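You operate a simulated robot arm through the tools that you are given. There is no shell and no other tool. Be economical: measure what you need, move in short steps, check, and stop when the job is done.

The job below is to be done with a simulated robot arm. You get a single attempt, and the scene is never put back.

JOB
Put things in order on the bar centre. At the end: the yellow juicer stands where the green round tin stood; the green round tin is on the beige barley box; the teal clothes peg from the bar centre stands on top of the red pepper; the blue wipe stands where the yellow juicer stood; whatever was shut is shut again. Leave all else as you found it, and nothing knocked over.

The check looks at the end state, three seconds after you hand in, the way a careful person would. Anything else that was tipped, shoved, dropped, spilled or broken makes it a failure.

ROBOT AND FRAMES
A 6-joint arm with a two-finger parallel gripper, fixed in place. Base frame: the origin is at the foot of the arm, x ahead of it, y to its left, z up; the work surface is at about z = 0. Units: m, degrees, N and s.
With the tool pointing down near the work surface it reaches from about 0.14 to 0.58 m from the base axis. Its first joint turns from -66.0 to 66.0 degrees. Payload 2.1 kg.
Tool frame: the origin (TCP) lies between the finger pads and is the grasp point; the fingertips stand 0.03 m ahead of it; z points along the fingers, y is the line along which they close. The gripper opens to 0.094 m. The fingers are 0.028 m wide and 0.01 m thick; the gripper's body (0.05 by 0.096 m) begins 0.055 m behind the TCP.
Orientation is that of the tool frame in the base frame, as a unit quaternion [x, y, z, w]. With the fingers straight down and closing along the base's y, the tool's x points along the base's -x, its y along +y and its z along -z.

CONTROLS
- The arm moves only by the tool jog_arm. Its argument "moves" is a list that holds one entry, the list of rows, each a list of 7 numbers: the shift along the tool's x, y, z in m, then the turn, a rotation vector about the tool's x, y, z in degrees, then the closure, from 0 (fully open) to 1 (shut). In form: [[[dx, dy, dz, ax, ay, az, gripper], ...]]. A call has 1 to 20 rows; each row shifts and turns the commanded pose from where the row before left it, along the tool's axes as they then stand. Rows are played at 5 a second. More than 0.05 m and 8.6 degrees between two rows, or a gripper value outside its range, and nothing of the call is played. Where a pose cannot be reached the arm comes as near as it can. A force on the tool above 40 N (or 10 N above the force at the start of the call, whichever is more), or a blocked arm, ends the call early, and 0.2 s more pass. Each finger travels about 0.072 m/s and halts on what it meets, pressing with about 34 N; the grip force reading is that of the motor and also rises with nothing between the fingers. The clock runs only during rows and for 0.2 s after the last one: add rows that do not move to give the fingers time. It gives the time, the measured TCP pose, the force on the tool (base axes), the opening and the grip force at its end, in the units of the frame above (readings bear some noise).
- Cameras (640 x 400 px; columns grow to the right, rows downward): "scene" is fixed at [0.0345, -0.3607, 0.4815]; the picture's right is [0.92, -0.40, 0.00], its down [-0.23, -0.54, -0.81] and it looks along [0.32, 0.74, -0.59] (base axes); focal length 307 px, centre (320, 200). "wrist" rides on the gripper at [-0.037, 0, -0.058] in the tool frame; the picture's right is [0.00, -1.00, 0.00], its down [0.97, 0.00, -0.24] and it looks along [0.24, 0.00, 0.97] (tool axes); focal length 218 px, centre (320, 200).
- grab_frame(camera): a new picture of that camera. The clock stands still meanwhile.
- probe_pixels(camera, pixels): for up to 12 pixels [column, row] of the newest picture of that camera ("zoom" is the newest enlarged one), the place [x, y, z] in the base frame of the surface seen there, good to about 0.002 m. The clock stands still meanwhile.
- enlarge(camera, box): a new picture of the part [left, top, right, bottom] of that camera's present view, enlarged. The clock stands still meanwhile.
- close_job(): hands the job in; it is judged then, once.

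Work in short steps. Measure before you move; look again where a grasp or a placing could have gone wrong, and mend it. You have 80 turns and 54 pictures in all, those below and enlarged ones among them. Open the gripper and draw the arm clear of the work before you hand the job in, unless the task says otherwise; then end with one line.

The tools are called by a JSON object that holds its "name" and its "arguments". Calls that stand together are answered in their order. jog_arm: Moves the arm, as the interface text tells. Its arguments: {"type":"object","properties":{"moves":{"type":"array"}},"required":["moves"]} The other tools are called the same way: grab_frame (camera) takes a picture; probe_pixels (camera, pixels) gives the place of the surface under pixels of a picture; enlarge (camera, box) takes an enlarged picture of a part of a camera's view; close_job () hands the job in.

At the start:

```text
clock: 0.0
eef_pos: [0.2587, -0.131, 0.3154]
orientation: [0.001, 1.0, 0.0, 0.001]
ft_force: [-0.4, -0.8, -0.5]
grip_width: 0.0941
grip_force: 0.0
```

scene: 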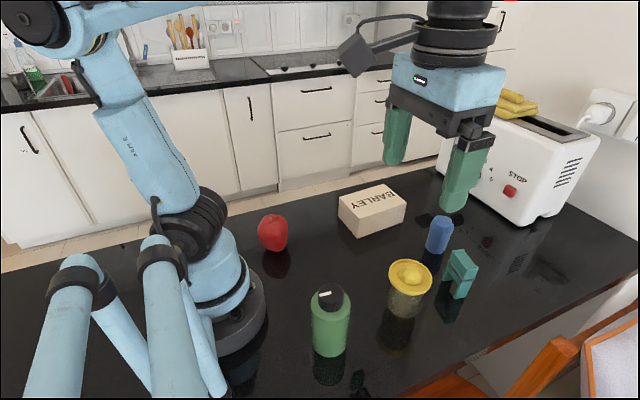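
wrist: 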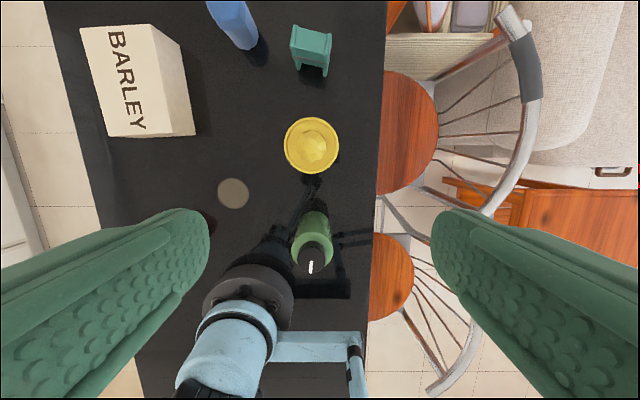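

The scene shows the red pepper (272,232), box (372,210), blue wipe (439,235), teal peg (460,272), juicer (408,285) and green tin (330,320). I'll enlarge the middle and measure the objects.

{"name": "enlarge", "arguments": {"camera": "scene", "box": [230, 160, 510, 370]}}

{"name": "probe_pixels", "arguments": {"camera": "scene", "pixels": [[330, 295], [330, 340], [409, 270], [404, 305], [441, 220], [437, 245], [463, 258], [460, 290], [374, 198], [272, 220], [272, 240], [515, 100]]}}

{"name": "probe_pixels", "arguments": {"camera": "wrist", "pixels": [[312, 146], [233, 193], [312, 250], [313, 40], [240, 35], [120, 80], [310, 65], [225, 8], [84, 30], [148, 25], [182, 134], [110, 134]]}}

```text
1.90 times, centred on (370, 265) of scene
```

zoom: 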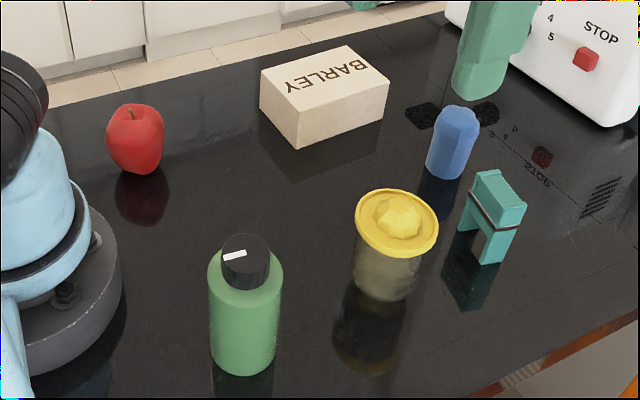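

```text
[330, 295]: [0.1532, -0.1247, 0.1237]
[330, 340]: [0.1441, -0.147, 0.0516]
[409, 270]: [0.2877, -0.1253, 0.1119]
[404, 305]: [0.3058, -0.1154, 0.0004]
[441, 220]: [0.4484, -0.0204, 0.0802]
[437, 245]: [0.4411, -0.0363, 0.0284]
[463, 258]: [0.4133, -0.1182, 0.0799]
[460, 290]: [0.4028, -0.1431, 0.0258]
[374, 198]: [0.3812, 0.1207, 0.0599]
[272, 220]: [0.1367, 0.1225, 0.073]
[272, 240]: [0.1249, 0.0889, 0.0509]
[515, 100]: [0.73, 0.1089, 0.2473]
```

```text
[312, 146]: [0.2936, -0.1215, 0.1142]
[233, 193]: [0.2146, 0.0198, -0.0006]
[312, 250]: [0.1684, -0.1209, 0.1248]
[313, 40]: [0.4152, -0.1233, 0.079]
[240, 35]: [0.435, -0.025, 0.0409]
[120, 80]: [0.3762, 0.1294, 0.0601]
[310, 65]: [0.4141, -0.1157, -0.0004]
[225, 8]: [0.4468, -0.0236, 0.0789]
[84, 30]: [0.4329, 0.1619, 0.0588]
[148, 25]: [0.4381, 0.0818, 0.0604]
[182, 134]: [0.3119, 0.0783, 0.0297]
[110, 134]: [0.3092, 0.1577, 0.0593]
```

The overall layout is known. Next I enlarge the peg, juicer and pepper to get their shapes before planning grasps.

{"name": "enlarge", "arguments": {"camera": "scene", "box": [380, 200, 500, 330]}}

{"name": "enlarge", "arguments": {"camera": "scene", "box": [240, 200, 380, 370]}}

```text
3.08 times, centred on (440, 265) of scene
```

zoom: 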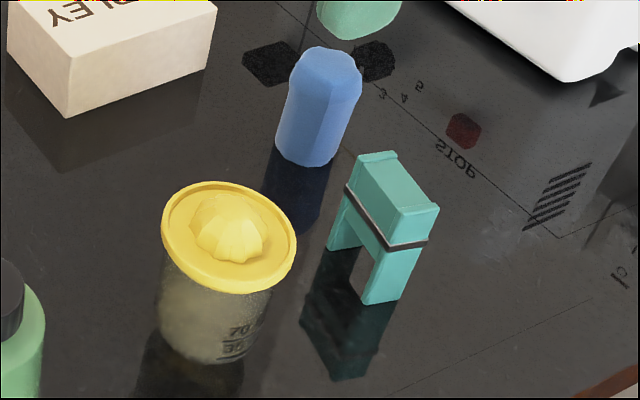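

```text
2.35 times, centred on (310, 285) of scene
```

zoom: 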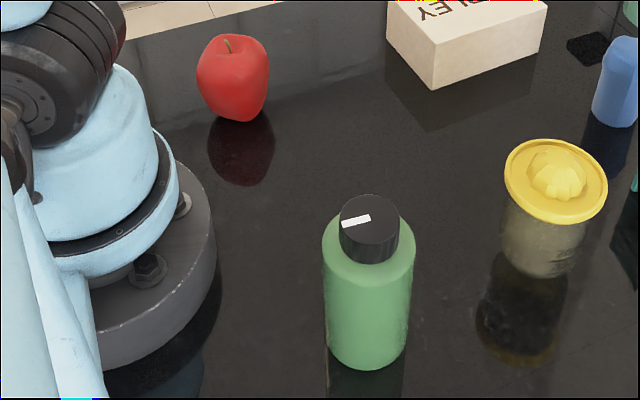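

From the newest zoom I probe the tin cap (369,215), its body edges, and the pepper's top (232,45) and flanks to get centres and heights.

{"name": "probe_pixels", "arguments": {"camera": "zoom", "pixels": [[369, 197], [344, 220], [396, 220], [370, 240], [328, 290], [368, 300], [410, 290], [368, 366], [228, 40], [233, 60], [203, 75], [264, 75]]}}

{"name": "enlarge", "arguments": {"camera": "wrist", "box": [200, 0, 360, 100]}}

```text
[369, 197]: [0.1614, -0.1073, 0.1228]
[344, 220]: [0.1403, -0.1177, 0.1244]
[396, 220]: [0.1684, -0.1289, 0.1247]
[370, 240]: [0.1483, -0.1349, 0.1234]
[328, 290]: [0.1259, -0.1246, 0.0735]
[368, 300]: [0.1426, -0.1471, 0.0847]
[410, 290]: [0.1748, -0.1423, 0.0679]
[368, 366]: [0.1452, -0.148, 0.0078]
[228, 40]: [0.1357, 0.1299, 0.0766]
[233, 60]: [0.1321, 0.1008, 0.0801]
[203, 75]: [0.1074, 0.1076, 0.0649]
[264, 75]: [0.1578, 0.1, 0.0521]
```

```text
4.00 times, centred on (280, 50) of wrist
```

zoom: 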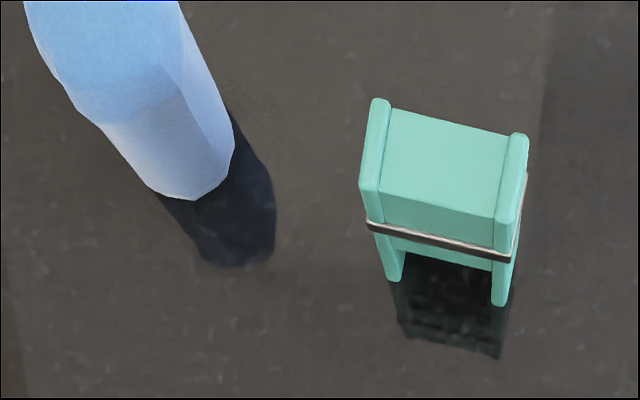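

The tin's axis is about (0.155, -0.122), radius 0.03, cap top z 0.124; the box-top centre is about (0.373, 0.120), z 0.06. I move above the tin and check with the wrist camera.

{"name": "jog_arm", "arguments": {"moves": [[[0.026, 0.0024, 0.015, 0, 0, 0, 0], [0.026, 0.0024, 0.015, 0, 0, 0, 0], [0.026, 0.0024, 0.015, 0, 0, 0, 0], [0.026, 0.0023, 0.015, 0, 0, 0, 0], [0, 0, 0, 0, 0, 0, 0], [0, 0, 0, 0, 0, 0, 0]]]}}

{"name": "grab_frame", "arguments": {"camera": "wrist"}}

```text
clock: 1.4
eef_pos: [0.1547, -0.1204, 0.2549]
orientation: [0.0, 1.0, 0.001, 0.001]
ft_force: [0.2, -0.4, 0.0]
grip_width: 0.0939
grip_force: 0.1
```

```text
47 pictures are left
```

wrist: 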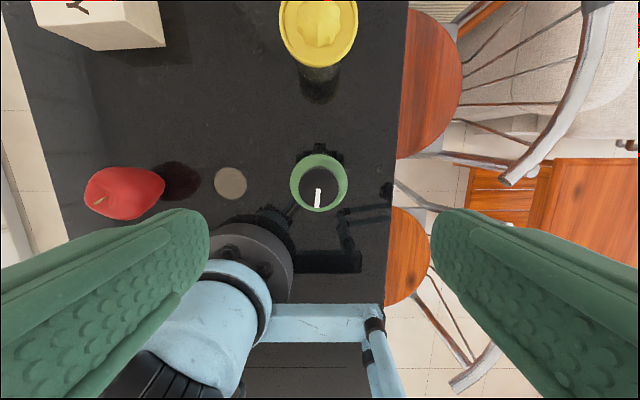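

The tin is at (319,183). I probe its shoulder's rim left/right/top/bottom, and the disc at (230,183) to see if it is a reflection.

{"name": "probe_pixels", "arguments": {"camera": "wrist", "pixels": [[293, 183], [345, 183], [319, 157], [319, 209], [319, 183], [230, 183], [319, 30], [283, 30], [355, 30], [125, 185]]}}

```text
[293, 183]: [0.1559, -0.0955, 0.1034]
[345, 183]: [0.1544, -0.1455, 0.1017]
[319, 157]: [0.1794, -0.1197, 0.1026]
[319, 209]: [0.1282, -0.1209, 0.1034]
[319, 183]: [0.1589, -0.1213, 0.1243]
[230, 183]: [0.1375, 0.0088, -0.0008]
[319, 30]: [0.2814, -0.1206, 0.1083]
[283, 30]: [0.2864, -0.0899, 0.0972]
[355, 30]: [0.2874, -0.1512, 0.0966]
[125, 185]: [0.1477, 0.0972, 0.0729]
```

The disc has moved, so it is only a reflection. The tin's centre is (0.154, -0.1205), directly below; I descend to TCP z 0.079 (cap clears the palm) and close.

{"name": "jog_arm", "arguments": {"moves": [[[0, 0, 0.035, 0, 0, 0, 0], [0, 0, 0.035, 0, 0, 0, 0], [0, 0, 0.035, 0, 0, 0, 0], [0, 0, 0.035, 0, 0, 0, 0], [0, 0, 0.025, 0, 0, 0, 0], [0, 0, 0.011, 0, 0, 0, 0], [0, 0, 0, 0, 0, 0, 0], [0, 0, 0, 0, 0, 0, 0]]]}}

{"name": "jog_arm", "arguments": {"moves": [[[0, 0, 0, 0, 0, 0, 0.2], [0, 0, 0, 0, 0, 0, 0.4], [0, 0, 0, 0, 0, 0, 0.6], [0, 0, 0, 0, 0, 0, 0.8], [0, 0, 0, 0, 0, 0, 0.8], [0, 0, 0, 0, 0, 0, 0.8]]]}}

```text
clock: 3.2
eef_pos: [0.1567, -0.1195, 0.0773]
orientation: [0.0, 1.0, 0.0, 0.0]
ft_force: [-0.6, 0.2, -0.3]
grip_width: 0.0939
grip_force: 0.1
```

```text
clock: 4.6
eef_pos: [0.1545, -0.1206, 0.0775]
orientation: [0.0, 1.0, -0.001, 0.001]
ft_force: [0.1, -1.0, 0.4]
grip_width: 0.0573
grip_force: 33.7
```

The tin is held (opening 0.057). I lift 0.13 and carry it over the box centre.

{"name": "jog_arm", "arguments": {"moves": [[[0, 0, -0.015, 0, 0, 0, 0.8], [0, 0, -0.03, 0, 0, 0, 0.8], [0, 0, -0.03, 0, 0, 0, 0.8], [0, 0, -0.03, 0, 0, 0, 0.8], [0, 0, -0.025, 0, 0, 0, 0.8], [-0.0182, 0.02, 0, 0, 0, 0, 0.8], [-0.0182, 0.02, 0, 0, 0, 0, 0.8], [-0.0182, 0.02, 0, 0, 0, 0, 0.8], [-0.0182, 0.02, 0, 0, 0, 0, 0.8], [-0.0182, 0.02, 0, 0, 0, 0, 0.8], [-0.0182, 0.02, 0, 0, 0, 0, 0.8], [-0.0182, 0.02, 0, 0, 0, 0, 0.8], [-0.0182, 0.02, 0, 0, 0, 0, 0.8], [-0.0182, 0.02, 0, 0, 0, 0, 0.8], [-0.0182, 0.02, 0, 0, 0, 0, 0.8], [-0.0182, 0.02, 0, 0, 0, 0, 0.8], [-0.0182, 0.02, 0, 0, 0, 0, 0.8], [0, 0, 0, 0, 0, 0, 0.8], [0, 0, 0, 0, 0, 0, 0.8]]]}}

{"name": "grab_frame", "arguments": {"camera": "scene"}}

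```text
clock: 8.6
eef_pos: [0.3747, 0.1194, 0.2082]
orientation: [0.0, 1.0, 0.0, 0.0]
ft_force: [0.6, 0.7, -2.1]
grip_width: 0.0576
grip_force: 33.8
```

```text
46 pictures are left
```

scene: 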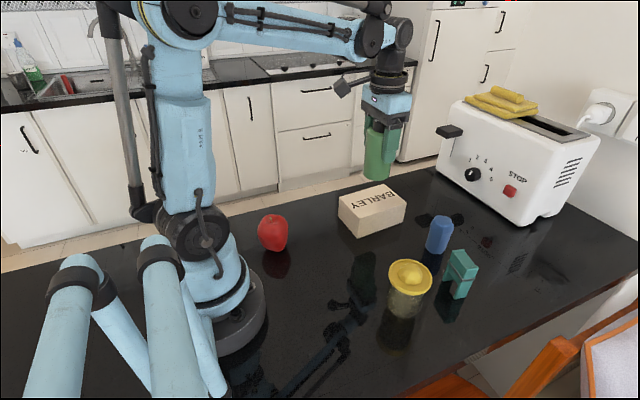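

The tin hangs over the box. I lower it to about 1 mm above the top (TCP about 0.139), then see the force.

{"name": "jog_arm", "arguments": {"moves": [[[0, 0, 0.025, 0, 0, 0, 0.8], [0, 0, 0.025, 0, 0, 0, 0.8], [0, 0, 0.012, 0, 0, 0, 0.8], [0, 0, 0.006, 0, 0, 0, 0.8], [0, 0, 0.0015, 0, 0, 0, 0.8], [0, 0, 0, 0, 0, 0, 0.8], [0, 0, 0, 0, 0, 0, 0.8]]]}}

{"name": "enlarge", "arguments": {"camera": "scene", "box": [320, 100, 440, 250]}}

```text
clock: 10.2
eef_pos: [0.3729, 0.1191, 0.1385]
orientation: [0.0, 1.0, 0.0, 0.001]
ft_force: [0.0, 0.1, -2.4]
grip_width: 0.0573
grip_force: 33.9
```

```text
2.67 times, centred on (380, 175) of scene
```

zoom: 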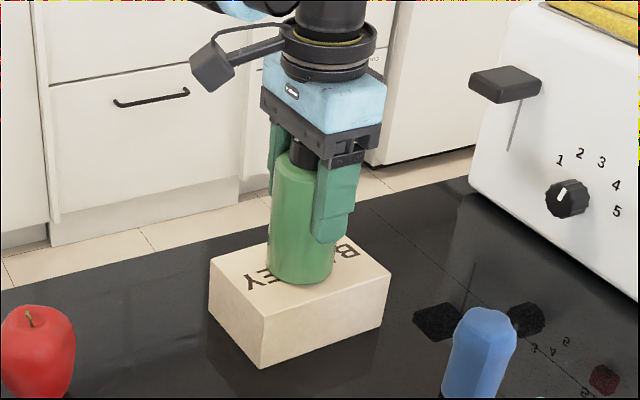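

The tin is just above the box (force -2.4 N is its weight). I creep down by millimetres until contact shows.

{"name": "jog_arm", "arguments": {"moves": [[[0, 0, 0.001, 0, 0, 0, 0.8], [0, 0, 0.0005, 0, 0, 0, 0.8], [0, 0, 0, 0, 0, 0, 0.8], [0, 0, 0, 0, 0, 0, 0.8]]]}}

```text
clock: 11.2
eef_pos: [0.373, 0.1196, 0.138]
orientation: [0.0, 1.0, -0.001, 0.001]
ft_force: [-0.9, -0.3, 14.1]
grip_width: 0.0575
grip_force: 34.3
```

Contact at +14 N, so the tin sits on the box. I back off 0.5 mm, open slowly and rise.

{"name": "jog_arm", "arguments": {"moves": [[[0, 0, -0.0006, 0, 0, 0, 0.8], [0, 0, 0, 0, 0, 0, 0.8], [0, 0, 0, 0, 0, 0, 0.35], [0, 0, 0, 0, 0, 0, 0.25], [0, 0, 0, 0, 0, 0, 0.1], [0, 0, 0, 0, 0, 0, 0], [0, 0, 0, 0, 0, 0, 0], [0, 0, -0.02, 0, 0, 0, 0], [0, 0, -0.03, 0, 0, 0, 0], [0, 0, -0.04, 0, 0, 0, 0], [0, 0, -0.03, 0, 0, 0, 0], [0, 0, 0, 0, 0, 0, 0]]]}}

{"name": "enlarge", "arguments": {"camera": "scene", "box": [320, 100, 440, 250]}}

```text
clock: 13.8
eef_pos: [0.3716, 0.1179, 0.2582]
orientation: [0.0, 1.0, 0.0, 0.001]
ft_force: [0.0, 0.3, 0.0]
grip_width: 0.0939
grip_force: 0.0
```

```text
2.67 times, centred on (380, 175) of scene
```

zoom: 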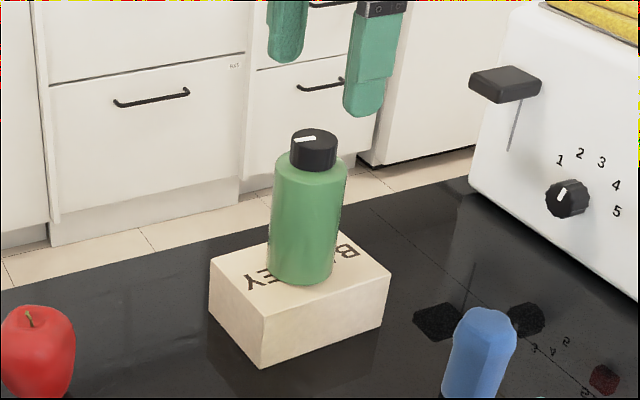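

The tin stands well on the box. Now to the juicer at about (0.287, -0.121), seen from above.

{"name": "jog_arm", "arguments": {"moves": [[[0.0121, -0.034, 0, 0, 0, 0, 0], [0.0121, -0.034, 0, 0, 0, 0, 0], [0.0121, -0.034, 0, 0, 0, 0, 0], [0.0121, -0.034, 0, 0, 0, 0, 0], [0.0121, -0.034, 0, 0, 0, 0, 0], [0.0121, -0.034, 0, 0, 0, 0, 0], [0.0121, -0.034, 0, 0, 0, 0, 0], [0, 0, 0, 0, 0, 0, 0], [0, 0, 0, 0, 0, 0, 0]]]}}

{"name": "grab_frame", "arguments": {"camera": "wrist"}}

```text
clock: 15.8
eef_pos: [0.2875, -0.1179, 0.2587]
orientation: [0.0, 1.0, -0.001, 0.0]
ft_force: [-0.1, -0.2, -0.2]
grip_width: 0.094
grip_force: 0.1
```

```text
43 pictures are left
```

wrist: 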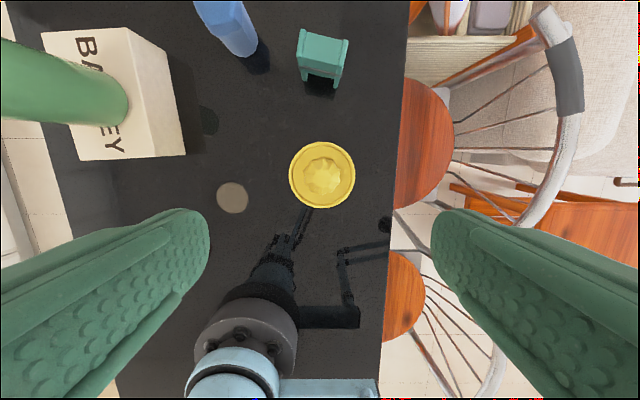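

The juicer is at (322,175). I probe its rim at four sides, its peak, and the peg and wipe too.

{"name": "probe_pixels", "arguments": {"camera": "wrist", "pixels": [[291, 175], [352, 175], [322, 145], [322, 206], [322, 177], [310, 44], [340, 48], [300, 33], [348, 40], [230, 20], [205, 5], [250, 10]]}}

```text
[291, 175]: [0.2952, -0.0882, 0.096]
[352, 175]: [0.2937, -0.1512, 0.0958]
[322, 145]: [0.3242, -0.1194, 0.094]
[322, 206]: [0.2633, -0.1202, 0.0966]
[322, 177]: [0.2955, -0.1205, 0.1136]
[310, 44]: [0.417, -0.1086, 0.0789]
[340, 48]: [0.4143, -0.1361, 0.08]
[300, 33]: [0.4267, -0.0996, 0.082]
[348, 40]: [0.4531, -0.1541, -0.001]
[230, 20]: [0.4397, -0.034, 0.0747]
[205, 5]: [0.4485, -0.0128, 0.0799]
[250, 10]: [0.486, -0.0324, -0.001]
```

The juicer's centre is (0.294, -0.120), rim diameter 0.063 at z 0.096, peak 0.114. I centre on it and go down to TCP z 0.069, keeping the palm above the peak.

{"name": "jog_arm", "arguments": {"moves": [[[-0.0063, -0.0018, 0.02, 0, 0, 0, 0], [0, 0, 0.035, 0, 0, 0, 0], [0, 0, 0.035, 0, 0, 0, 0], [0, 0, 0.035, 0, 0, 0, 0], [0, 0, 0.03, 0, 0, 0, 0], [0, 0, 0.02, 0, 0, 0, 0], [0, 0, 0.014, 0, 0, 0, 0], [0, 0, 0, 0, 0, 0, 0], [0, 0, 0, 0, 0, 0, 0]]]}}

{"name": "enlarge", "arguments": {"camera": "scene", "box": [340, 200, 480, 340]}}

```text
clock: 17.8
eef_pos: [0.2948, -0.1215, 0.069]
orientation: [-0.001, 1.0, 0.0, 0.002]
ft_force: [-0.3, -0.2, 0.5]
grip_width: 0.0941
grip_force: 0.0
```

```text
2.86 times, centred on (410, 270) of scene
```

zoom: 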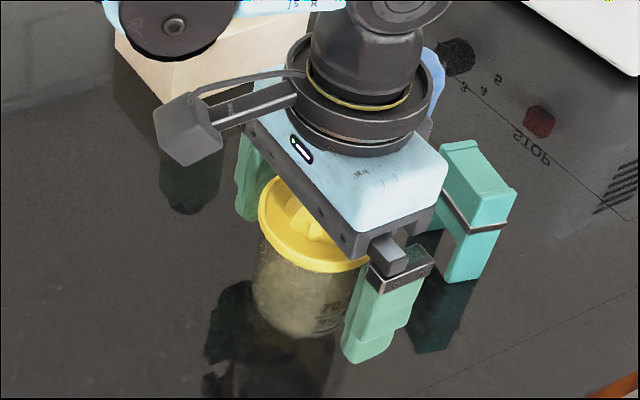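

The fingers straddle the juicer cleanly. I close and read the opening.

{"name": "jog_arm", "arguments": {"moves": [[[0, 0, 0, 0, 0, 0, 0.15], [0, 0, 0, 0, 0, 0, 0.3], [0, 0, 0, 0, 0, 0, 0.45], [0, 0, 0, 0, 0, 0, 0.6], [0, 0, 0, 0, 0, 0, 0.6], [0, 0, 0, 0, 0, 0, 0.6]]]}}

{"name": "enlarge", "arguments": {"camera": "scene", "box": [340, 200, 480, 340]}}

```text
clock: 19.2
eef_pos: [0.2937, -0.1215, 0.0701]
orientation: [0.001, 1.0, 0.0, 0.001]
ft_force: [-0.9, 1.9, 0.7]
grip_width: 0.0633
grip_force: 33.5
```

```text
2.86 times, centred on (410, 270) of scene
```

zoom: 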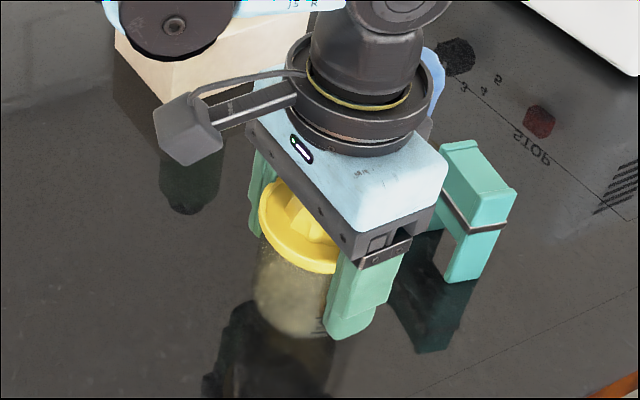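

It halted at 0.063, likely on the rim. I lift only 10 mm and check that the whole juicer comes along.

{"name": "jog_arm", "arguments": {"moves": [[[0, 0, -0.005, 0, 0, 0, 0.6], [0, 0, -0.005, 0, 0, 0, 0.6], [0, 0, 0, 0, 0, 0, 0.6], [0, 0, 0, 0, 0, 0, 0.6]]]}}

{"name": "enlarge", "arguments": {"camera": "scene", "box": [340, 200, 480, 340]}}

```text
clock: 20.2
eef_pos: [0.2949, -0.1211, 0.0789]
orientation: [0.0, 1.0, 0.001, 0.001]
ft_force: [-0.1, 0.4, -0.9]
grip_width: 0.0636
grip_force: 33.6
```

```text
2.86 times, centred on (410, 270) of scene
```

zoom: 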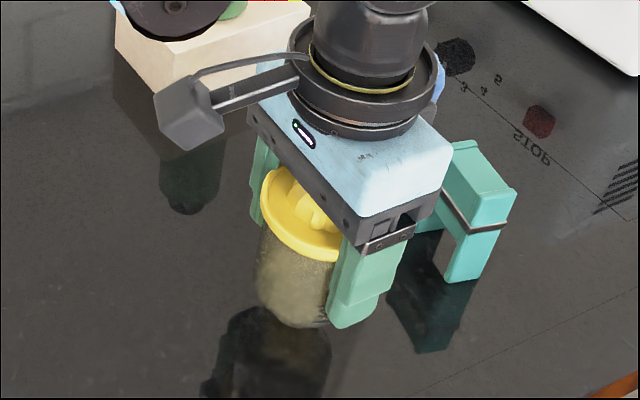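

It seems to come up as one, though perhaps a touch tilted. I lift further and look from both cameras.

{"name": "jog_arm", "arguments": {"moves": [[[0, 0, -0.015, 0, 0, 0, 0.6], [0, 0, -0.025, 0, 0, 0, 0.6], [0, 0, -0.025, 0, 0, 0, 0.6], [0, 0, -0.015, 0, 0, 0, 0.6], [0, 0, 0, 0, 0, 0, 0.6], [0, 0, 0, 0, 0, 0, 0.6]]]}}

{"name": "enlarge", "arguments": {"camera": "scene", "box": [340, 140, 480, 280]}}

{"name": "grab_frame", "arguments": {"camera": "wrist"}}

```text
clock: 21.6
eef_pos: [0.294, -0.1215, 0.1584]
orientation: [0.0, 1.0, 0.001, 0.001]
ft_force: [-1.3, -0.4, -0.7]
grip_width: 0.0633
grip_force: 34.7
```

```text
2.86 times, centred on (410, 210) of scene
```

zoom: 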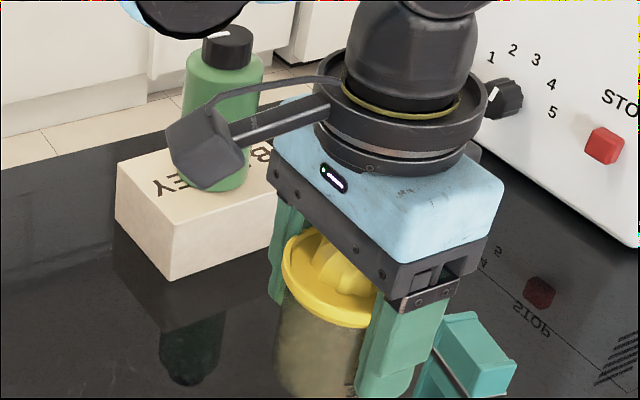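

```text
38 pictures are left
```

wrist: 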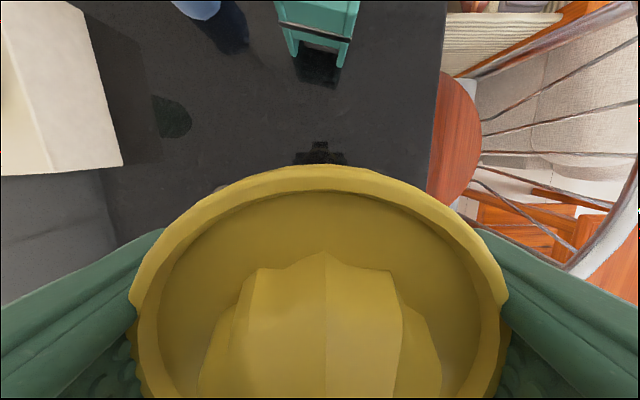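

The whole juicer is held by the rim. I probe the rim to see if it is level.

{"name": "probe_pixels", "arguments": {"camera": "wrist", "pixels": [[320, 174], [240, 195], [400, 195], [142, 310], [500, 310], [152, 380], [488, 380]]}}

{"name": "probe_pixels", "arguments": {"camera": "zoom", "pixels": [[288, 260], [310, 305], [350, 320], [300, 235]]}}

```text
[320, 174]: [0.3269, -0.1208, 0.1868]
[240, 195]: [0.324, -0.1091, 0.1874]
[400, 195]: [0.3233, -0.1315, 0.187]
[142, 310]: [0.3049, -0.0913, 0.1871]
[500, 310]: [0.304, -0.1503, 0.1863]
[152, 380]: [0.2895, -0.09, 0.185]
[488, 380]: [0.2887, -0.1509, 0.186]
```

```text
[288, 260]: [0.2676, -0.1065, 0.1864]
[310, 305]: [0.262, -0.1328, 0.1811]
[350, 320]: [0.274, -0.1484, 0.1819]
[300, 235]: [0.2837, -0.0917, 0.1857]
```

Level, and centred on the TCP. I carry it back to the tin's spot (0.154, -0.1205) and lower to about 3 mm above the bar.

{"name": "jog_arm", "arguments": {"moves": [[[0.02, 0.0, 0, 0, 0, 0, 0.6], [0.02, 0.0, 0, 0, 0, 0, 0.6], [0.02, 0, 0, 0, 0, 0, 0.6], [0.02, 0, 0, 0, 0, 0, 0.6], [0.02, 0, 0, 0, 0, 0, 0.6], [0.02, 0, 0, 0, 0, 0, 0.6], [0.02, 0.0005, 0, 0, 0, 0, 0.6], [0, 0, 0.025, 0, 0, 0, 0.6], [0, 0, 0.025, 0, 0, 0, 0.6], [0, 0, 0.02, 0, 0, 0, 0.6], [0, 0, 0.01, 0, 0, 0, 0.6], [0, 0, 0.004, 0, 0, 0, 0.6], [0, 0, 0, 0, 0, 0, 0.6], [0, 0, 0, 0, 0, 0, 0.6]]]}}

{"name": "enlarge", "arguments": {"camera": "scene", "box": [260, 240, 400, 380]}}

```text
clock: 24.6
eef_pos: [0.1549, -0.1201, 0.0751]
orientation: [0.0, 1.0, 0.0, 0.001]
ft_force: [-0.2, 0.3, -2.6]
grip_width: 0.0635
grip_force: 34.1
```

```text
2.86 times, centred on (330, 310) of scene
```

zoom: 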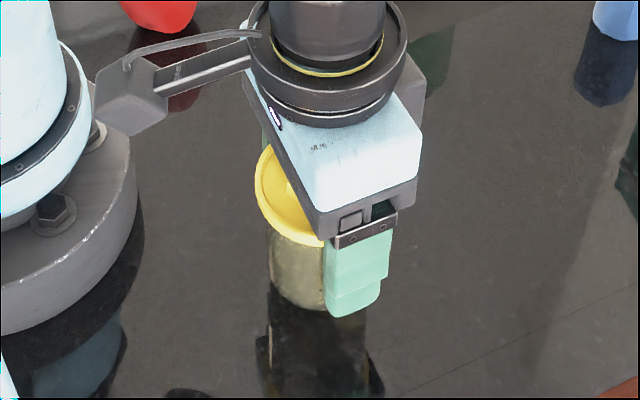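

About 5 mm up still. I creep down in small steps.

{"name": "jog_arm", "arguments": {"moves": [[[0, 0, 0.002, 0, 0, 0, 0.6], [0, 0, 0.001, 0, 0, 0, 0.6], [0, 0, 0.0005, 0, 0, 0, 0.6], [0, 0, 0, 0, 0, 0, 0.6], [0, 0, 0, 0, 0, 0, 0.6]]]}}

```text
clock: 25.8
eef_pos: [0.1544, -0.1208, 0.0727]
orientation: [0.0, 1.0, -0.001, 0.001]
ft_force: [-0.4, -0.1, -1.3]
grip_width: 0.0634
grip_force: 34.4
```

Not yet in contact (-1.3 N); I keep going down by half millimetres.

{"name": "jog_arm", "arguments": {"moves": [[[0, 0, 0.0007, 0, 0, 0, 0.6], [0, 0, 0.0005, 0, 0, 0, 0.6], [0, 0, 0.0005, 0, 0, 0, 0.6], [0, 0, 0, 0, 0, 0, 0.6], [0, 0, 0, 0, 0, 0, 0.6]]]}}

```text
clock: 27.0
eef_pos: [0.1542, -0.1207, 0.0712]
orientation: [0.0, 1.0, -0.001, 0.001]
ft_force: [-0.3, 0.0, -2.0]
grip_width: 0.0633
grip_force: 33.6
```

{"name": "jog_arm", "arguments": {"moves": [[[0, 0, 0.0005, 0, 0, 0, 0.6], [0, 0, 0.0005, 0, 0, 0, 0.6], [0, 0, 0.0004, 0, 0, 0, 0.6], [0, 0, 0, 0, 0, 0, 0.6], [0, 0, 0, 0, 0, 0, 0.6]]]}}

```text
clock: 28.2
eef_pos: [0.154, -0.1213, 0.0682]
orientation: [0.0, 1.0, 0.0, 0.001]
ft_force: [1.2, 5.0, 27.1]
grip_width: 0.0631
grip_force: 33.8
```

Contact now (+27 N). I ease up 1 mm, open gradually and rise straight up.

{"name": "jog_arm", "arguments": {"moves": [[[0, 0, -0.0008, 0, 0, 0, 0.6], [0, 0, 0, 0, 0, 0, 0.6], [0, 0, 0, 0, 0, 0, 0.3], [0, 0, 0, 0, 0, 0, 0.2], [0, 0, 0, 0, 0, 0, 0.1], [0, 0, 0, 0, 0, 0, 0], [0, 0, 0, 0, 0, 0, 0], [0, 0, -0.02, 0, 0, 0, 0], [0, 0, -0.03, 0, 0, 0, 0], [0, 0, -0.04, 0, 0, 0, 0], [0, 0, -0.04, 0, 0, 0, 0], [0, 0, -0.04, 0, 0, 0, 0], [0, 0, -0.02, 0, 0, 0, 0], [0, 0, 0, 0, 0, 0, 0]]]}}

{"name": "grab_frame", "arguments": {"camera": "wrist"}}

{"name": "grab_frame", "arguments": {"camera": "scene"}}

```text
clock: 31.2
eef_pos: [0.1554, -0.1205, 0.2584]
orientation: [0.0, 1.0, 0.001, 0.001]
ft_force: [0.8, 0.5, 0.7]
grip_width: 0.0942
grip_force: 0.0
```

```text
36 pictures are left
```

wrist: 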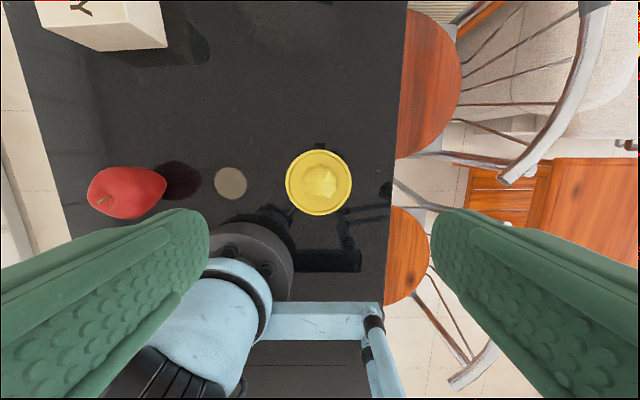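

```text
35 pictures are left
```

scene: 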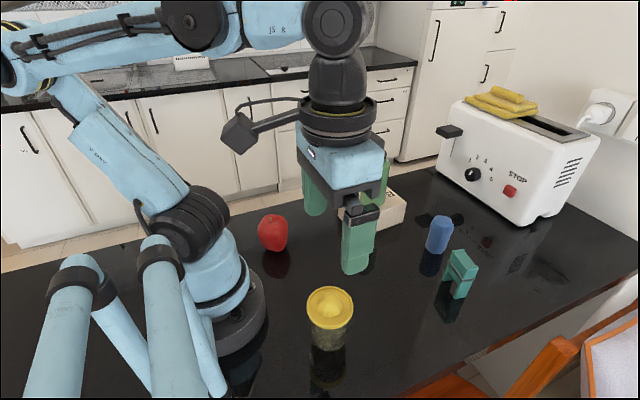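

The juicer stands at the tin's spot. Next I move above the blue wipe near (0.444, -0.027).

{"name": "jog_arm", "arguments": {"moves": [[[-0.032, 0.0104, 0, 0, 0, 0, 0], [-0.032, 0.0104, 0, 0, 0, 0, 0], [-0.032, 0.0104, 0, 0, 0, 0, 0], [-0.032, 0.0104, 0, 0, 0, 0, 0], [-0.032, 0.0104, 0, 0, 0, 0, 0], [-0.032, 0.0104, 0, 0, 0, 0, 0], [-0.032, 0.0104, 0, 0, 0, 0, 0], [-0.032, 0.0104, 0, 0, 0, 0, 0], [-0.032, 0.0104, 0, 0, 0, 0, 0], [0, 0, 0, 0, 0, 0, 0], [0, 0, 0, 0, 0, 0, 0]]]}}

{"name": "enlarge", "arguments": {"camera": "wrist", "box": [240, 100, 440, 250]}}

```text
clock: 33.6
eef_pos: [0.4415, -0.0255, 0.2597]
orientation: [0.001, 1.0, -0.001, 0.001]
ft_force: [-0.6, -0.3, 0.1]
grip_width: 0.0939
grip_force: 0.0
```

```text
2.67 times, centred on (340, 175) of wrist
```

zoom: 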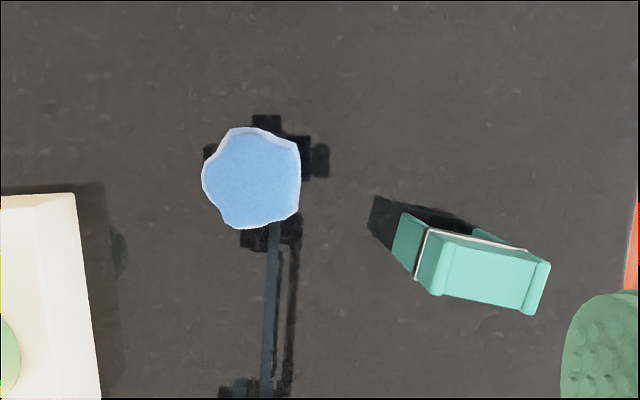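

The wipe's top spans (203–300, 128–230) in the zoom, and the peg is turned a little at (485,270). I probe both.

{"name": "probe_pixels", "arguments": {"camera": "zoom", "pixels": [[205, 178], [298, 178], [250, 131], [250, 225], [252, 178], [425, 237], [440, 290], [530, 310], [547, 262], [485, 275], [420, 242], [432, 288]]}}

```text
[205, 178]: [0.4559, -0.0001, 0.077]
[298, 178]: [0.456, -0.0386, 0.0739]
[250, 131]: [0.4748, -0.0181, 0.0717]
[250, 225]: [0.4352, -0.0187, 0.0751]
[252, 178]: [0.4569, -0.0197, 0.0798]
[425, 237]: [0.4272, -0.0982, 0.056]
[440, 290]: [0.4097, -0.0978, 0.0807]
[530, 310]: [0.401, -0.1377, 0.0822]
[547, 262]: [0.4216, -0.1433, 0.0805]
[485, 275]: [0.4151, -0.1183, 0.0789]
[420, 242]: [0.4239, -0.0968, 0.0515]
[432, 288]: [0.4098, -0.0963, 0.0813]
```

The wipe's centre is (0.455, -0.0195), about 0.04 across, 0.08 tall. I centre on it, descend to TCP z 0.045 and close.

{"name": "jog_arm", "arguments": {"moves": [[[-0.0135, 0.006, 0.02, 0, 0, 0, 0], [0, 0, 0.035, 0, 0, 0, 0], [0, 0, 0.035, 0, 0, 0, 0], [0, 0, 0.035, 0, 0, 0, 0], [0, 0, 0.035, 0, 0, 0, 0], [0, 0, 0.03, 0, 0, 0, 0], [0, 0, 0.024, 0, 0, 0, 0], [0, 0, 0, 0, 0, 0, 0], [0, 0, 0, 0, 0, 0, 0]]]}}

{"name": "jog_arm", "arguments": {"moves": [[[0, 0, 0, 0, 0, 0, 0.2], [0, 0, 0, 0, 0, 0, 0.35], [0, 0, 0, 0, 0, 0, 0.5], [0, 0, 0, 0, 0, 0, 0.6], [0, 0, 0, 0, 0, 0, 0.7], [0, 0, 0, 0, 0, 0, 0.8], [0, 0, 0, 0, 0, 0, 0.8], [0, 0, 0, 0, 0, 0, 0.8]]]}}

{"name": "enlarge", "arguments": {"camera": "scene", "box": [380, 160, 520, 300]}}

```text
clock: 35.6
eef_pos: [0.4584, -0.021, 0.0454]
orientation: [0.001, 1.0, 0.0, 0.001]
ft_force: [-0.5, -0.9, -0.4]
grip_width: 0.0942
grip_force: 0.1
```

```text
clock: 37.4
eef_pos: [0.4577, -0.0219, 0.0452]
orientation: [0.001, 1.0, -0.001, 0.0]
ft_force: [-0.3, -0.2, 0.8]
grip_width: 0.0386
grip_force: 34.4
```

```text
2.86 times, centred on (450, 230) of scene
```

zoom: 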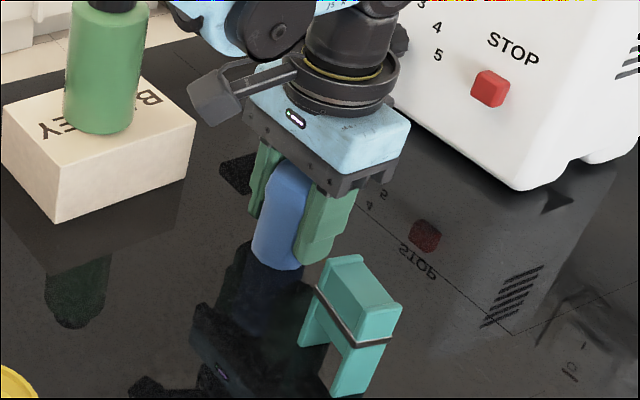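

The wipe is held (0.0386). I lift 0.12, then carry it to the juicer's old spot (0.294, -0.120).

{"name": "jog_arm", "arguments": {"moves": [[[0, 0, -0.01, 0, 0, 0, 0.8], [0, 0, -0.025, 0, 0, 0, 0.8], [0, 0, -0.03, 0, 0, 0, 0.8], [0, 0, -0.03, 0, 0, 0, 0.8], [0, 0, -0.025, 0, 0, 0, 0.8], [0.0201, -0.0123, 0, 0, 0, 0, 0.8], [0.0201, -0.0123, 0, 0, 0, 0, 0.8], [0.0201, -0.0123, 0, 0, 0, 0, 0.8], [0.0201, -0.0123, 0, 0, 0, 0, 0.8], [0.0201, -0.0123, 0, 0, 0, 0, 0.8], [0.0201, -0.0123, 0, 0, 0, 0, 0.8], [0.0201, -0.0123, 0, 0, 0, 0, 0.8], [0.0201, -0.0123, 0, 0, 0, 0, 0.8], [0, 0, 0, 0, 0, 0, 0.8], [0, 0, 0.03, 0, 0, 0, 0.8], [0, 0, 0.03, 0, 0, 0, 0.8], [0, 0, 0.03, 0, 0, 0, 0.8], [0, 0, 0.022, 0, 0, 0, 0.8], [0, 0, 0, 0, 0, 0, 0.8], [0, 0, 0, 0, 0, 0, 0.8]]]}}

{"name": "enlarge", "arguments": {"camera": "scene", "box": [300, 180, 480, 360]}}

{"name": "grab_frame", "arguments": {"camera": "wrist"}}

```text
clock: 41.6
eef_pos: [0.2962, -0.1209, 0.0531]
orientation: [-0.001, 1.0, 0.001, 0.001]
ft_force: [-0.1, 0.0, 0.1]
grip_width: 0.0386
grip_force: 34.2
```

```text
2.22 times, centred on (390, 270) of scene
```

zoom: 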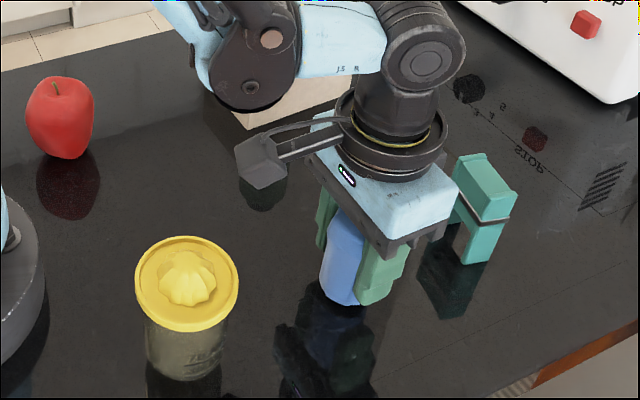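

```text
31 pictures are left
```

wrist: 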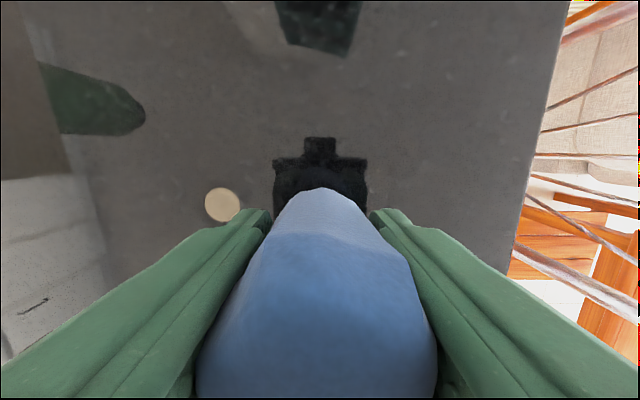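

The wipe hangs upright above the spot, with about 8 mm to go. I creep down to contact.

{"name": "jog_arm", "arguments": {"moves": [[[0, 0, 0.003, 0, 0, 0, 0.8], [0, 0, 0.002, 0, 0, 0, 0.8], [0, 0, 0.001, 0, 0, 0, 0.8], [0, 0, 0.0005, 0, 0, 0, 0.8], [0, 0, 0.0005, 0, 0, 0, 0.8], [0, 0, 0, 0, 0, 0, 0.8], [0, 0, 0, 0, 0, 0, 0.8]]]}}

```text
clock: 43.2
eef_pos: [0.2948, -0.1193, 0.0474]
orientation: [-0.001, 1.0, 0.0, 0.0]
ft_force: [0.2, 0.2, -1.0]
grip_width: 0.0384
grip_force: 33.7
```

{"name": "jog_arm", "arguments": {"moves": [[[0, 0, 0.0005, 0, 0, 0, 0.8], [0, 0, 0.0005, 0, 0, 0, 0.8], [0, 0, 0.0004, 0, 0, 0, 0.8], [0, 0, 0, 0, 0, 0, 0.8], [0, 0, 0, 0, 0, 0, 0.8]]]}}

```text
clock: 44.4
eef_pos: [0.2962, -0.12, 0.0456]
orientation: [0.0, 1.0, 0.0, 0.001]
ft_force: [0.1, -0.1, -1.5]
grip_width: 0.0384
grip_force: 34.3
```

{"name": "jog_arm", "arguments": {"moves": [[[0, 0, 0.0004, 0, 0, 0, 0.8], [0, 0, 0.0004, 0, 0, 0, 0.8], [0, 0, 0.0003, 0, 0, 0, 0.8], [0, 0, 0, 0, 0, 0, 0.8], [0, 0, 0, 0, 0, 0, 0.8]]]}}

```text
clock: 45.6
eef_pos: [0.2952, -0.1204, 0.0445]
orientation: [0.0, 1.0, -0.001, 0.0]
ft_force: [-5.2, 0.6, 14.8]
grip_width: 0.0381
grip_force: 34.3
```

Contact (+15 N). I release and rise.

{"name": "jog_arm", "arguments": {"moves": [[[0, 0, -0.0004, 0, 0, 0, 0.8], [0, 0, 0, 0, 0, 0, 0.6], [0, 0, 0, 0, 0, 0, 0.5], [0, 0, 0, 0, 0, 0, 0.35], [0, 0, 0, 0, 0, 0, 0.15], [0, 0, 0, 0, 0, 0, 0], [0, 0, 0, 0, 0, 0, 0], [0, 0, -0.02, 0, 0, 0, 0], [0, 0, -0.03, 0, 0, 0, 0], [0, 0, -0.04, 0, 0, 0, 0], [0, 0, -0.04, 0, 0, 0, 0], [0, 0, -0.04, 0, 0, 0, 0], [0, 0, -0.04, 0, 0, 0, 0], [0, 0, 0, 0, 0, 0, 0], [0, 0, 0, 0, 0, 0, 0]]]}}

{"name": "grab_frame", "arguments": {"camera": "wrist"}}

{"name": "grab_frame", "arguments": {"camera": "scene"}}

```text
clock: 48.8
eef_pos: [0.2944, -0.121, 0.2556]
orientation: [0.0, 1.0, 0.0, 0.001]
ft_force: [0.7, 0.3, -0.6]
grip_width: 0.0941
grip_force: 0.0
```

```text
30 pictures are left
```

wrist: 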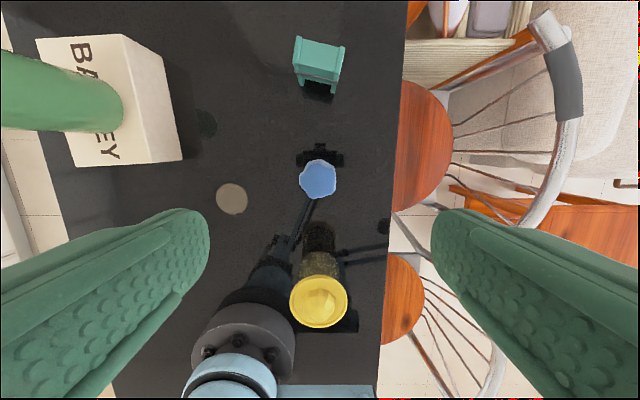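

```text
29 pictures are left
```

scene: 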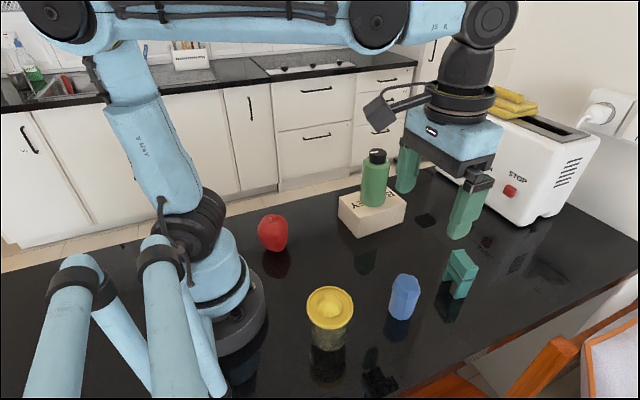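

The wipe stands in the juicer's old place. Before fetching the peg I look at the pepper's top from above, near (0.14, 0.11).

{"name": "jog_arm", "arguments": {"moves": [[[0.02, 0.029, 0, 0, 0, 0, 0], [0.02, 0.029, 0, 0, 0, 0, 0], [0.02, 0.029, 0, 0, 0, 0, 0], [0.02, 0.029, 0, 0, 0, 0, 0], [0.02, 0.029, 0, 0, 0, 0, 0], [0.02, 0.029, 0, 0, 0, 0, 0], [0.02, 0.029, 0, 0, 0, 0, 0], [0.015, 0.025, 0, 0, 0, 0, 0], [0, 0, 0, 0, 0, 0, 0], [0, 0, 0, 0, 0, 0, 0]]]}}

{"name": "enlarge", "arguments": {"camera": "wrist", "box": [260, 120, 380, 240]}}

{"name": "enlarge", "arguments": {"camera": "scene", "box": [245, 205, 300, 260]}}

```text
clock: 51.0
eef_pos: [0.1407, 0.1083, 0.2553]
orientation: [-0.001, 1.0, 0.0, 0.001]
ft_force: [-0.4, 0.1, -0.3]
grip_width: 0.094
grip_force: 0.1
```

```text
3.33 times, centred on (320, 180) of wrist
```

zoom: 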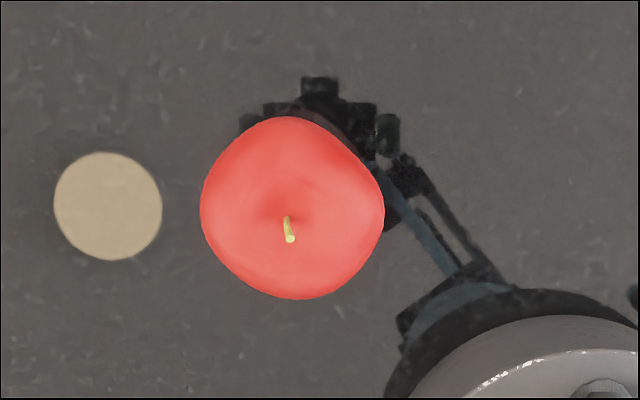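

```text
7.27 times, centred on (272, 232) of scene
```

zoom: 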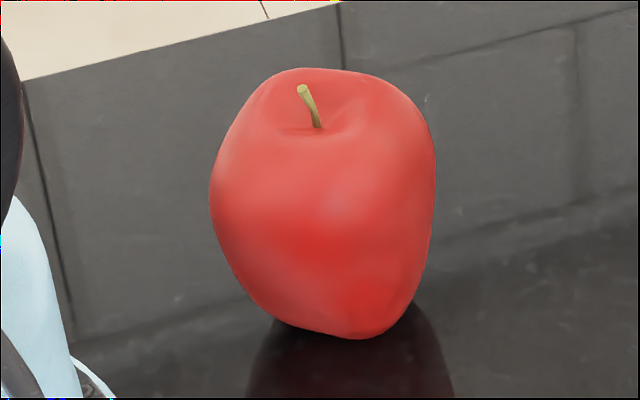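

I take a wrist frame here so I can map the height of the pepper's top around the stem (about (310,188)).

{"name": "grab_frame", "arguments": {"camera": "wrist"}}

{"name": "probe_pixels", "arguments": {"camera": "wrist", "pixels": [[310, 180], [300, 180], [293, 180], [322, 180], [330, 180], [336, 180], [310, 170], [310, 162], [310, 156], [310, 196], [310, 202], [310, 207]]}}

{"name": "probe_pixels", "arguments": {"camera": "wrist", "pixels": [[298, 188], [292, 188], [304, 194], [298, 198], [304, 172], [298, 165], [318, 172], [326, 165], [318, 192], [326, 196], [320, 187], [311, 191]]}}

```text
26 pictures are left
```

wrist: 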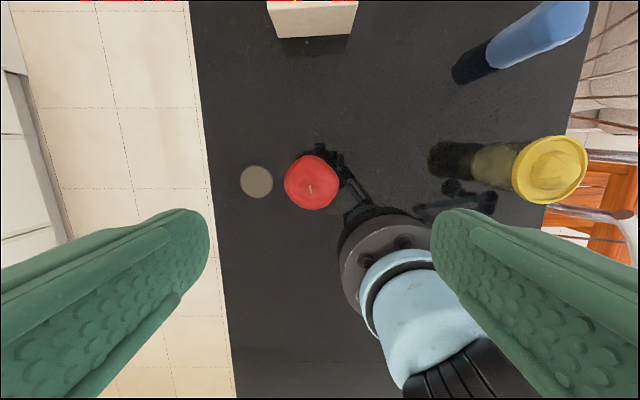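

```text
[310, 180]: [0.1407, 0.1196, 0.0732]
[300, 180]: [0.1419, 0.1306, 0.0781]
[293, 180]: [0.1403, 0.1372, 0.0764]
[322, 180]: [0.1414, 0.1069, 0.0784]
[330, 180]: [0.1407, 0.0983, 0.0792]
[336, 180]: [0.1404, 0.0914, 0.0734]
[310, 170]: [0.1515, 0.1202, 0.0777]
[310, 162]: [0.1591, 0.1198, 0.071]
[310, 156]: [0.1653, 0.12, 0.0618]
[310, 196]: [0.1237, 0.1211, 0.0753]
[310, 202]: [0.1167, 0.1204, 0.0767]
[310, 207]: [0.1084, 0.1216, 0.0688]
```

```text
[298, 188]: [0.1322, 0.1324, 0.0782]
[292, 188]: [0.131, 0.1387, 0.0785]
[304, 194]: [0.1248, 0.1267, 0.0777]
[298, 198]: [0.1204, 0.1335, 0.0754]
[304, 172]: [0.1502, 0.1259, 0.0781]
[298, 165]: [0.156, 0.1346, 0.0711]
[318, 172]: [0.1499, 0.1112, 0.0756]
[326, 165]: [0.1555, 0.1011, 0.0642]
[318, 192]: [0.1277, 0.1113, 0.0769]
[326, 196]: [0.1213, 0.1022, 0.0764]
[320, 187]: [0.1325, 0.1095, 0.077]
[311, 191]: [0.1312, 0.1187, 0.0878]
```

The pepper's top is a fairly level ring (z 0.077–0.079) about the stem at (0.137, 0.119). I go lower for a finer map to choose how the peg's two feet should sit.

{"name": "jog_arm", "arguments": {"moves": [[[0.004, 0.0107, 0.03, 0, 0, 0, 0], [0, 0, 0.03, 0, 0, 0, 0], [0, 0, 0.025, 0, 0, 0, 0], [0, 0, 0, 0, 0, 0, 0], [0, 0, 0, 0, 0, 0, 0]]]}}

{"name": "grab_frame", "arguments": {"camera": "wrist"}}

```text
clock: 52.2
eef_pos: [0.1354, 0.1194, 0.1704]
orientation: [0.0, 1.0, 0.0, 0.001]
ft_force: [0.2, 0.1, 0.6]
grip_width: 0.0939
grip_force: 0.0
```

```text
25 pictures are left
```

wrist: 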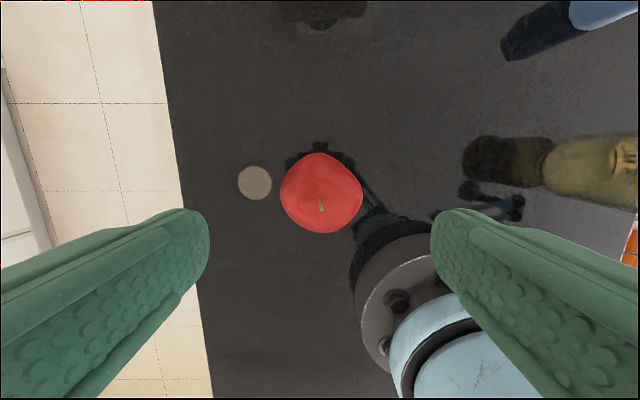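

I probe a grid over the two flanks where feet would stand (columns about 292 and 347, rows 178–214).

{"name": "probe_pixels", "arguments": {"camera": "wrist", "pixels": [[296, 178], [296, 186], [296, 194], [296, 202], [296, 210], [296, 217], [289, 178], [289, 186], [289, 194], [289, 202], [289, 210], [289, 216]]}}

{"name": "probe_pixels", "arguments": {"camera": "wrist", "pixels": [[344, 178], [344, 186], [344, 194], [344, 202], [344, 210], [344, 217], [351, 178], [351, 186], [351, 194], [351, 202], [351, 210], [351, 216]]}}

{"name": "probe_pixels", "arguments": {"camera": "wrist", "pixels": [[304, 172], [312, 172], [320, 172], [328, 172], [336, 172], [320, 178], [304, 221], [312, 221], [320, 221], [328, 221], [336, 221], [320, 215]]}}

```text
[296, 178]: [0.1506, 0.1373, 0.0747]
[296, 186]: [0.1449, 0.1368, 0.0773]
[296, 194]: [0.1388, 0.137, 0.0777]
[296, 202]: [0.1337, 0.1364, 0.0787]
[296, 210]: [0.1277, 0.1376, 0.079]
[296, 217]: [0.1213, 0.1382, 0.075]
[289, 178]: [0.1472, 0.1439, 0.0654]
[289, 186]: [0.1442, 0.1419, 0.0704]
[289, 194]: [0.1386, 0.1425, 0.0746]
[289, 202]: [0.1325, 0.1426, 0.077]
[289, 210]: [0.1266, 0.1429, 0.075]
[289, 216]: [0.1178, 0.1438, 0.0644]
```

```text
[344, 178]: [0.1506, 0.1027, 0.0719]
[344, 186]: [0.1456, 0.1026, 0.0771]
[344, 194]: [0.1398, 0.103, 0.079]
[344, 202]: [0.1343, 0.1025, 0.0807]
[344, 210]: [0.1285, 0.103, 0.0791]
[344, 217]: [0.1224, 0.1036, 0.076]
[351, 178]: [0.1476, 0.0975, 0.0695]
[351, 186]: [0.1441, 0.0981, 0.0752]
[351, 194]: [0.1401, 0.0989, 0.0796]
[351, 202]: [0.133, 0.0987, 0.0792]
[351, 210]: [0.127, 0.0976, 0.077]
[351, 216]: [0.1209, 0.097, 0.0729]
```

```text
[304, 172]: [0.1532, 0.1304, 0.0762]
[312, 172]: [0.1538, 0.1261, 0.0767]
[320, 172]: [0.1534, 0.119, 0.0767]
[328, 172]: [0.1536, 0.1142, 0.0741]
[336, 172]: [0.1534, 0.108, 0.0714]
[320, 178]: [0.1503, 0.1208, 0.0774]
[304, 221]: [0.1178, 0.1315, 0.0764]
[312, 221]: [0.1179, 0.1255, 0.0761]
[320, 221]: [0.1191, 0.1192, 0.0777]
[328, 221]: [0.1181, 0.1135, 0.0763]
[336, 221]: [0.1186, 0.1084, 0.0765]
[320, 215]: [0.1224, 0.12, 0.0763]
```

With the peg's long side along x, the rear foot zone (x 0.118) looks flat and level with the front one (x 0.152). I probe those footprints more densely.

{"name": "probe_pixels", "arguments": {"camera": "wrist", "pixels": [[302, 217], [308, 217], [314, 217], [322, 217], [330, 217], [338, 217], [302, 224], [308, 224], [314, 224], [322, 224], [330, 224], [338, 224]]}}

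{"name": "probe_pixels", "arguments": {"camera": "wrist", "pixels": [[302, 176], [308, 176], [314, 176], [322, 176], [330, 176], [338, 176], [302, 181], [308, 181], [314, 181], [322, 181], [330, 181], [338, 181]]}}

```text
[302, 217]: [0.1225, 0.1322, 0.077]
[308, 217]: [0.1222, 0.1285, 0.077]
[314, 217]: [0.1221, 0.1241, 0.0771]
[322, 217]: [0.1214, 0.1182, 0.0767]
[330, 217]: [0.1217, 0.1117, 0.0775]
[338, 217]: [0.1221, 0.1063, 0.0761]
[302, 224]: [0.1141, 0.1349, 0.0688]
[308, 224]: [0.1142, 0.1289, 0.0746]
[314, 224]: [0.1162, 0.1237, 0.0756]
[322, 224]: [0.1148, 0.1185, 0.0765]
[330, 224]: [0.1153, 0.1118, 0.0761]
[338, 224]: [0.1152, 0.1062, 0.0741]
```

```text
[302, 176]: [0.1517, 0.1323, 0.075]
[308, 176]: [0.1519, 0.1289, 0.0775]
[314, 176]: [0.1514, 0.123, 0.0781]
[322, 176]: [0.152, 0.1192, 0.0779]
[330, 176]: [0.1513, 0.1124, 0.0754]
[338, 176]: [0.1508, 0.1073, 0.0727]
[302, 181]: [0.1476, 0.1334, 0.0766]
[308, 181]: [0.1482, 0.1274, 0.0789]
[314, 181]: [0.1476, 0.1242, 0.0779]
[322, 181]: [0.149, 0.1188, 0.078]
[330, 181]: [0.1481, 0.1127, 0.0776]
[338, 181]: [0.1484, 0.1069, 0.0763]
```

Both zones are flat to about 1 mm (rear 0.077, front 0.078), so I will set the peg with its long side along x, centred at (0.135, 0.121), straddling the stem. I rise and go above the peg at (0.416, -0.120).

{"name": "jog_arm", "arguments": {"moves": [[[0, 0, -0.03, 0, 0, 0, 0], [0, 0, -0.03, 0, 0, 0, 0], [0, 0, -0.025, 0, 0, 0, 0], [-0.028, -0.024, 0, 0, 0, 0, 0], [-0.028, -0.024, 0, 0, 0, 0, 0], [-0.028, -0.024, 0, 0, 0, 0, 0], [-0.028, -0.024, 0, 0, 0, 0, 0], [-0.028, -0.024, 0, 0, 0, 0, 0], [-0.028, -0.024, 0, 0, 0, 0, 0], [-0.028, -0.024, 0, 0, 0, 0, 0], [-0.028, -0.024, 0, 0, 0, 0, 0], [-0.028, -0.024, 0, 0, 0, 0, 0], [-0.028, -0.024, 0, 0, 0, 0, 0], [0, 0, 0, 0, 0, 0, 0], [0, 0, 0, 0, 0, 0, 0]]]}}

{"name": "enlarge", "arguments": {"camera": "wrist", "box": [270, 140, 370, 220]}}

```text
clock: 55.4
eef_pos: [0.4154, -0.121, 0.2538]
orientation: [0.0, 1.0, 0.0, 0.0]
ft_force: [0.2, 0.0, 0.1]
grip_width: 0.094
grip_force: 0.0
```

```text
5.00 times, centred on (320, 180) of wrist
```

zoom: 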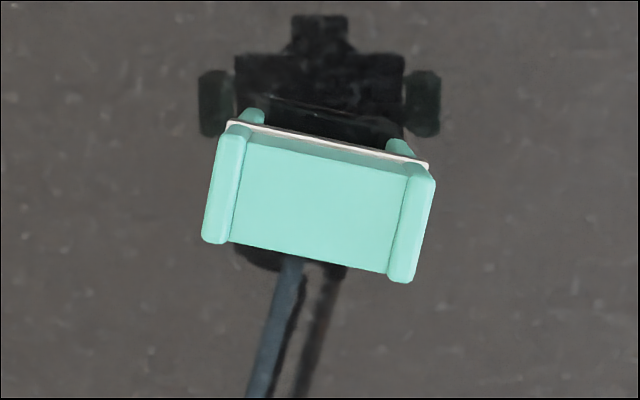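

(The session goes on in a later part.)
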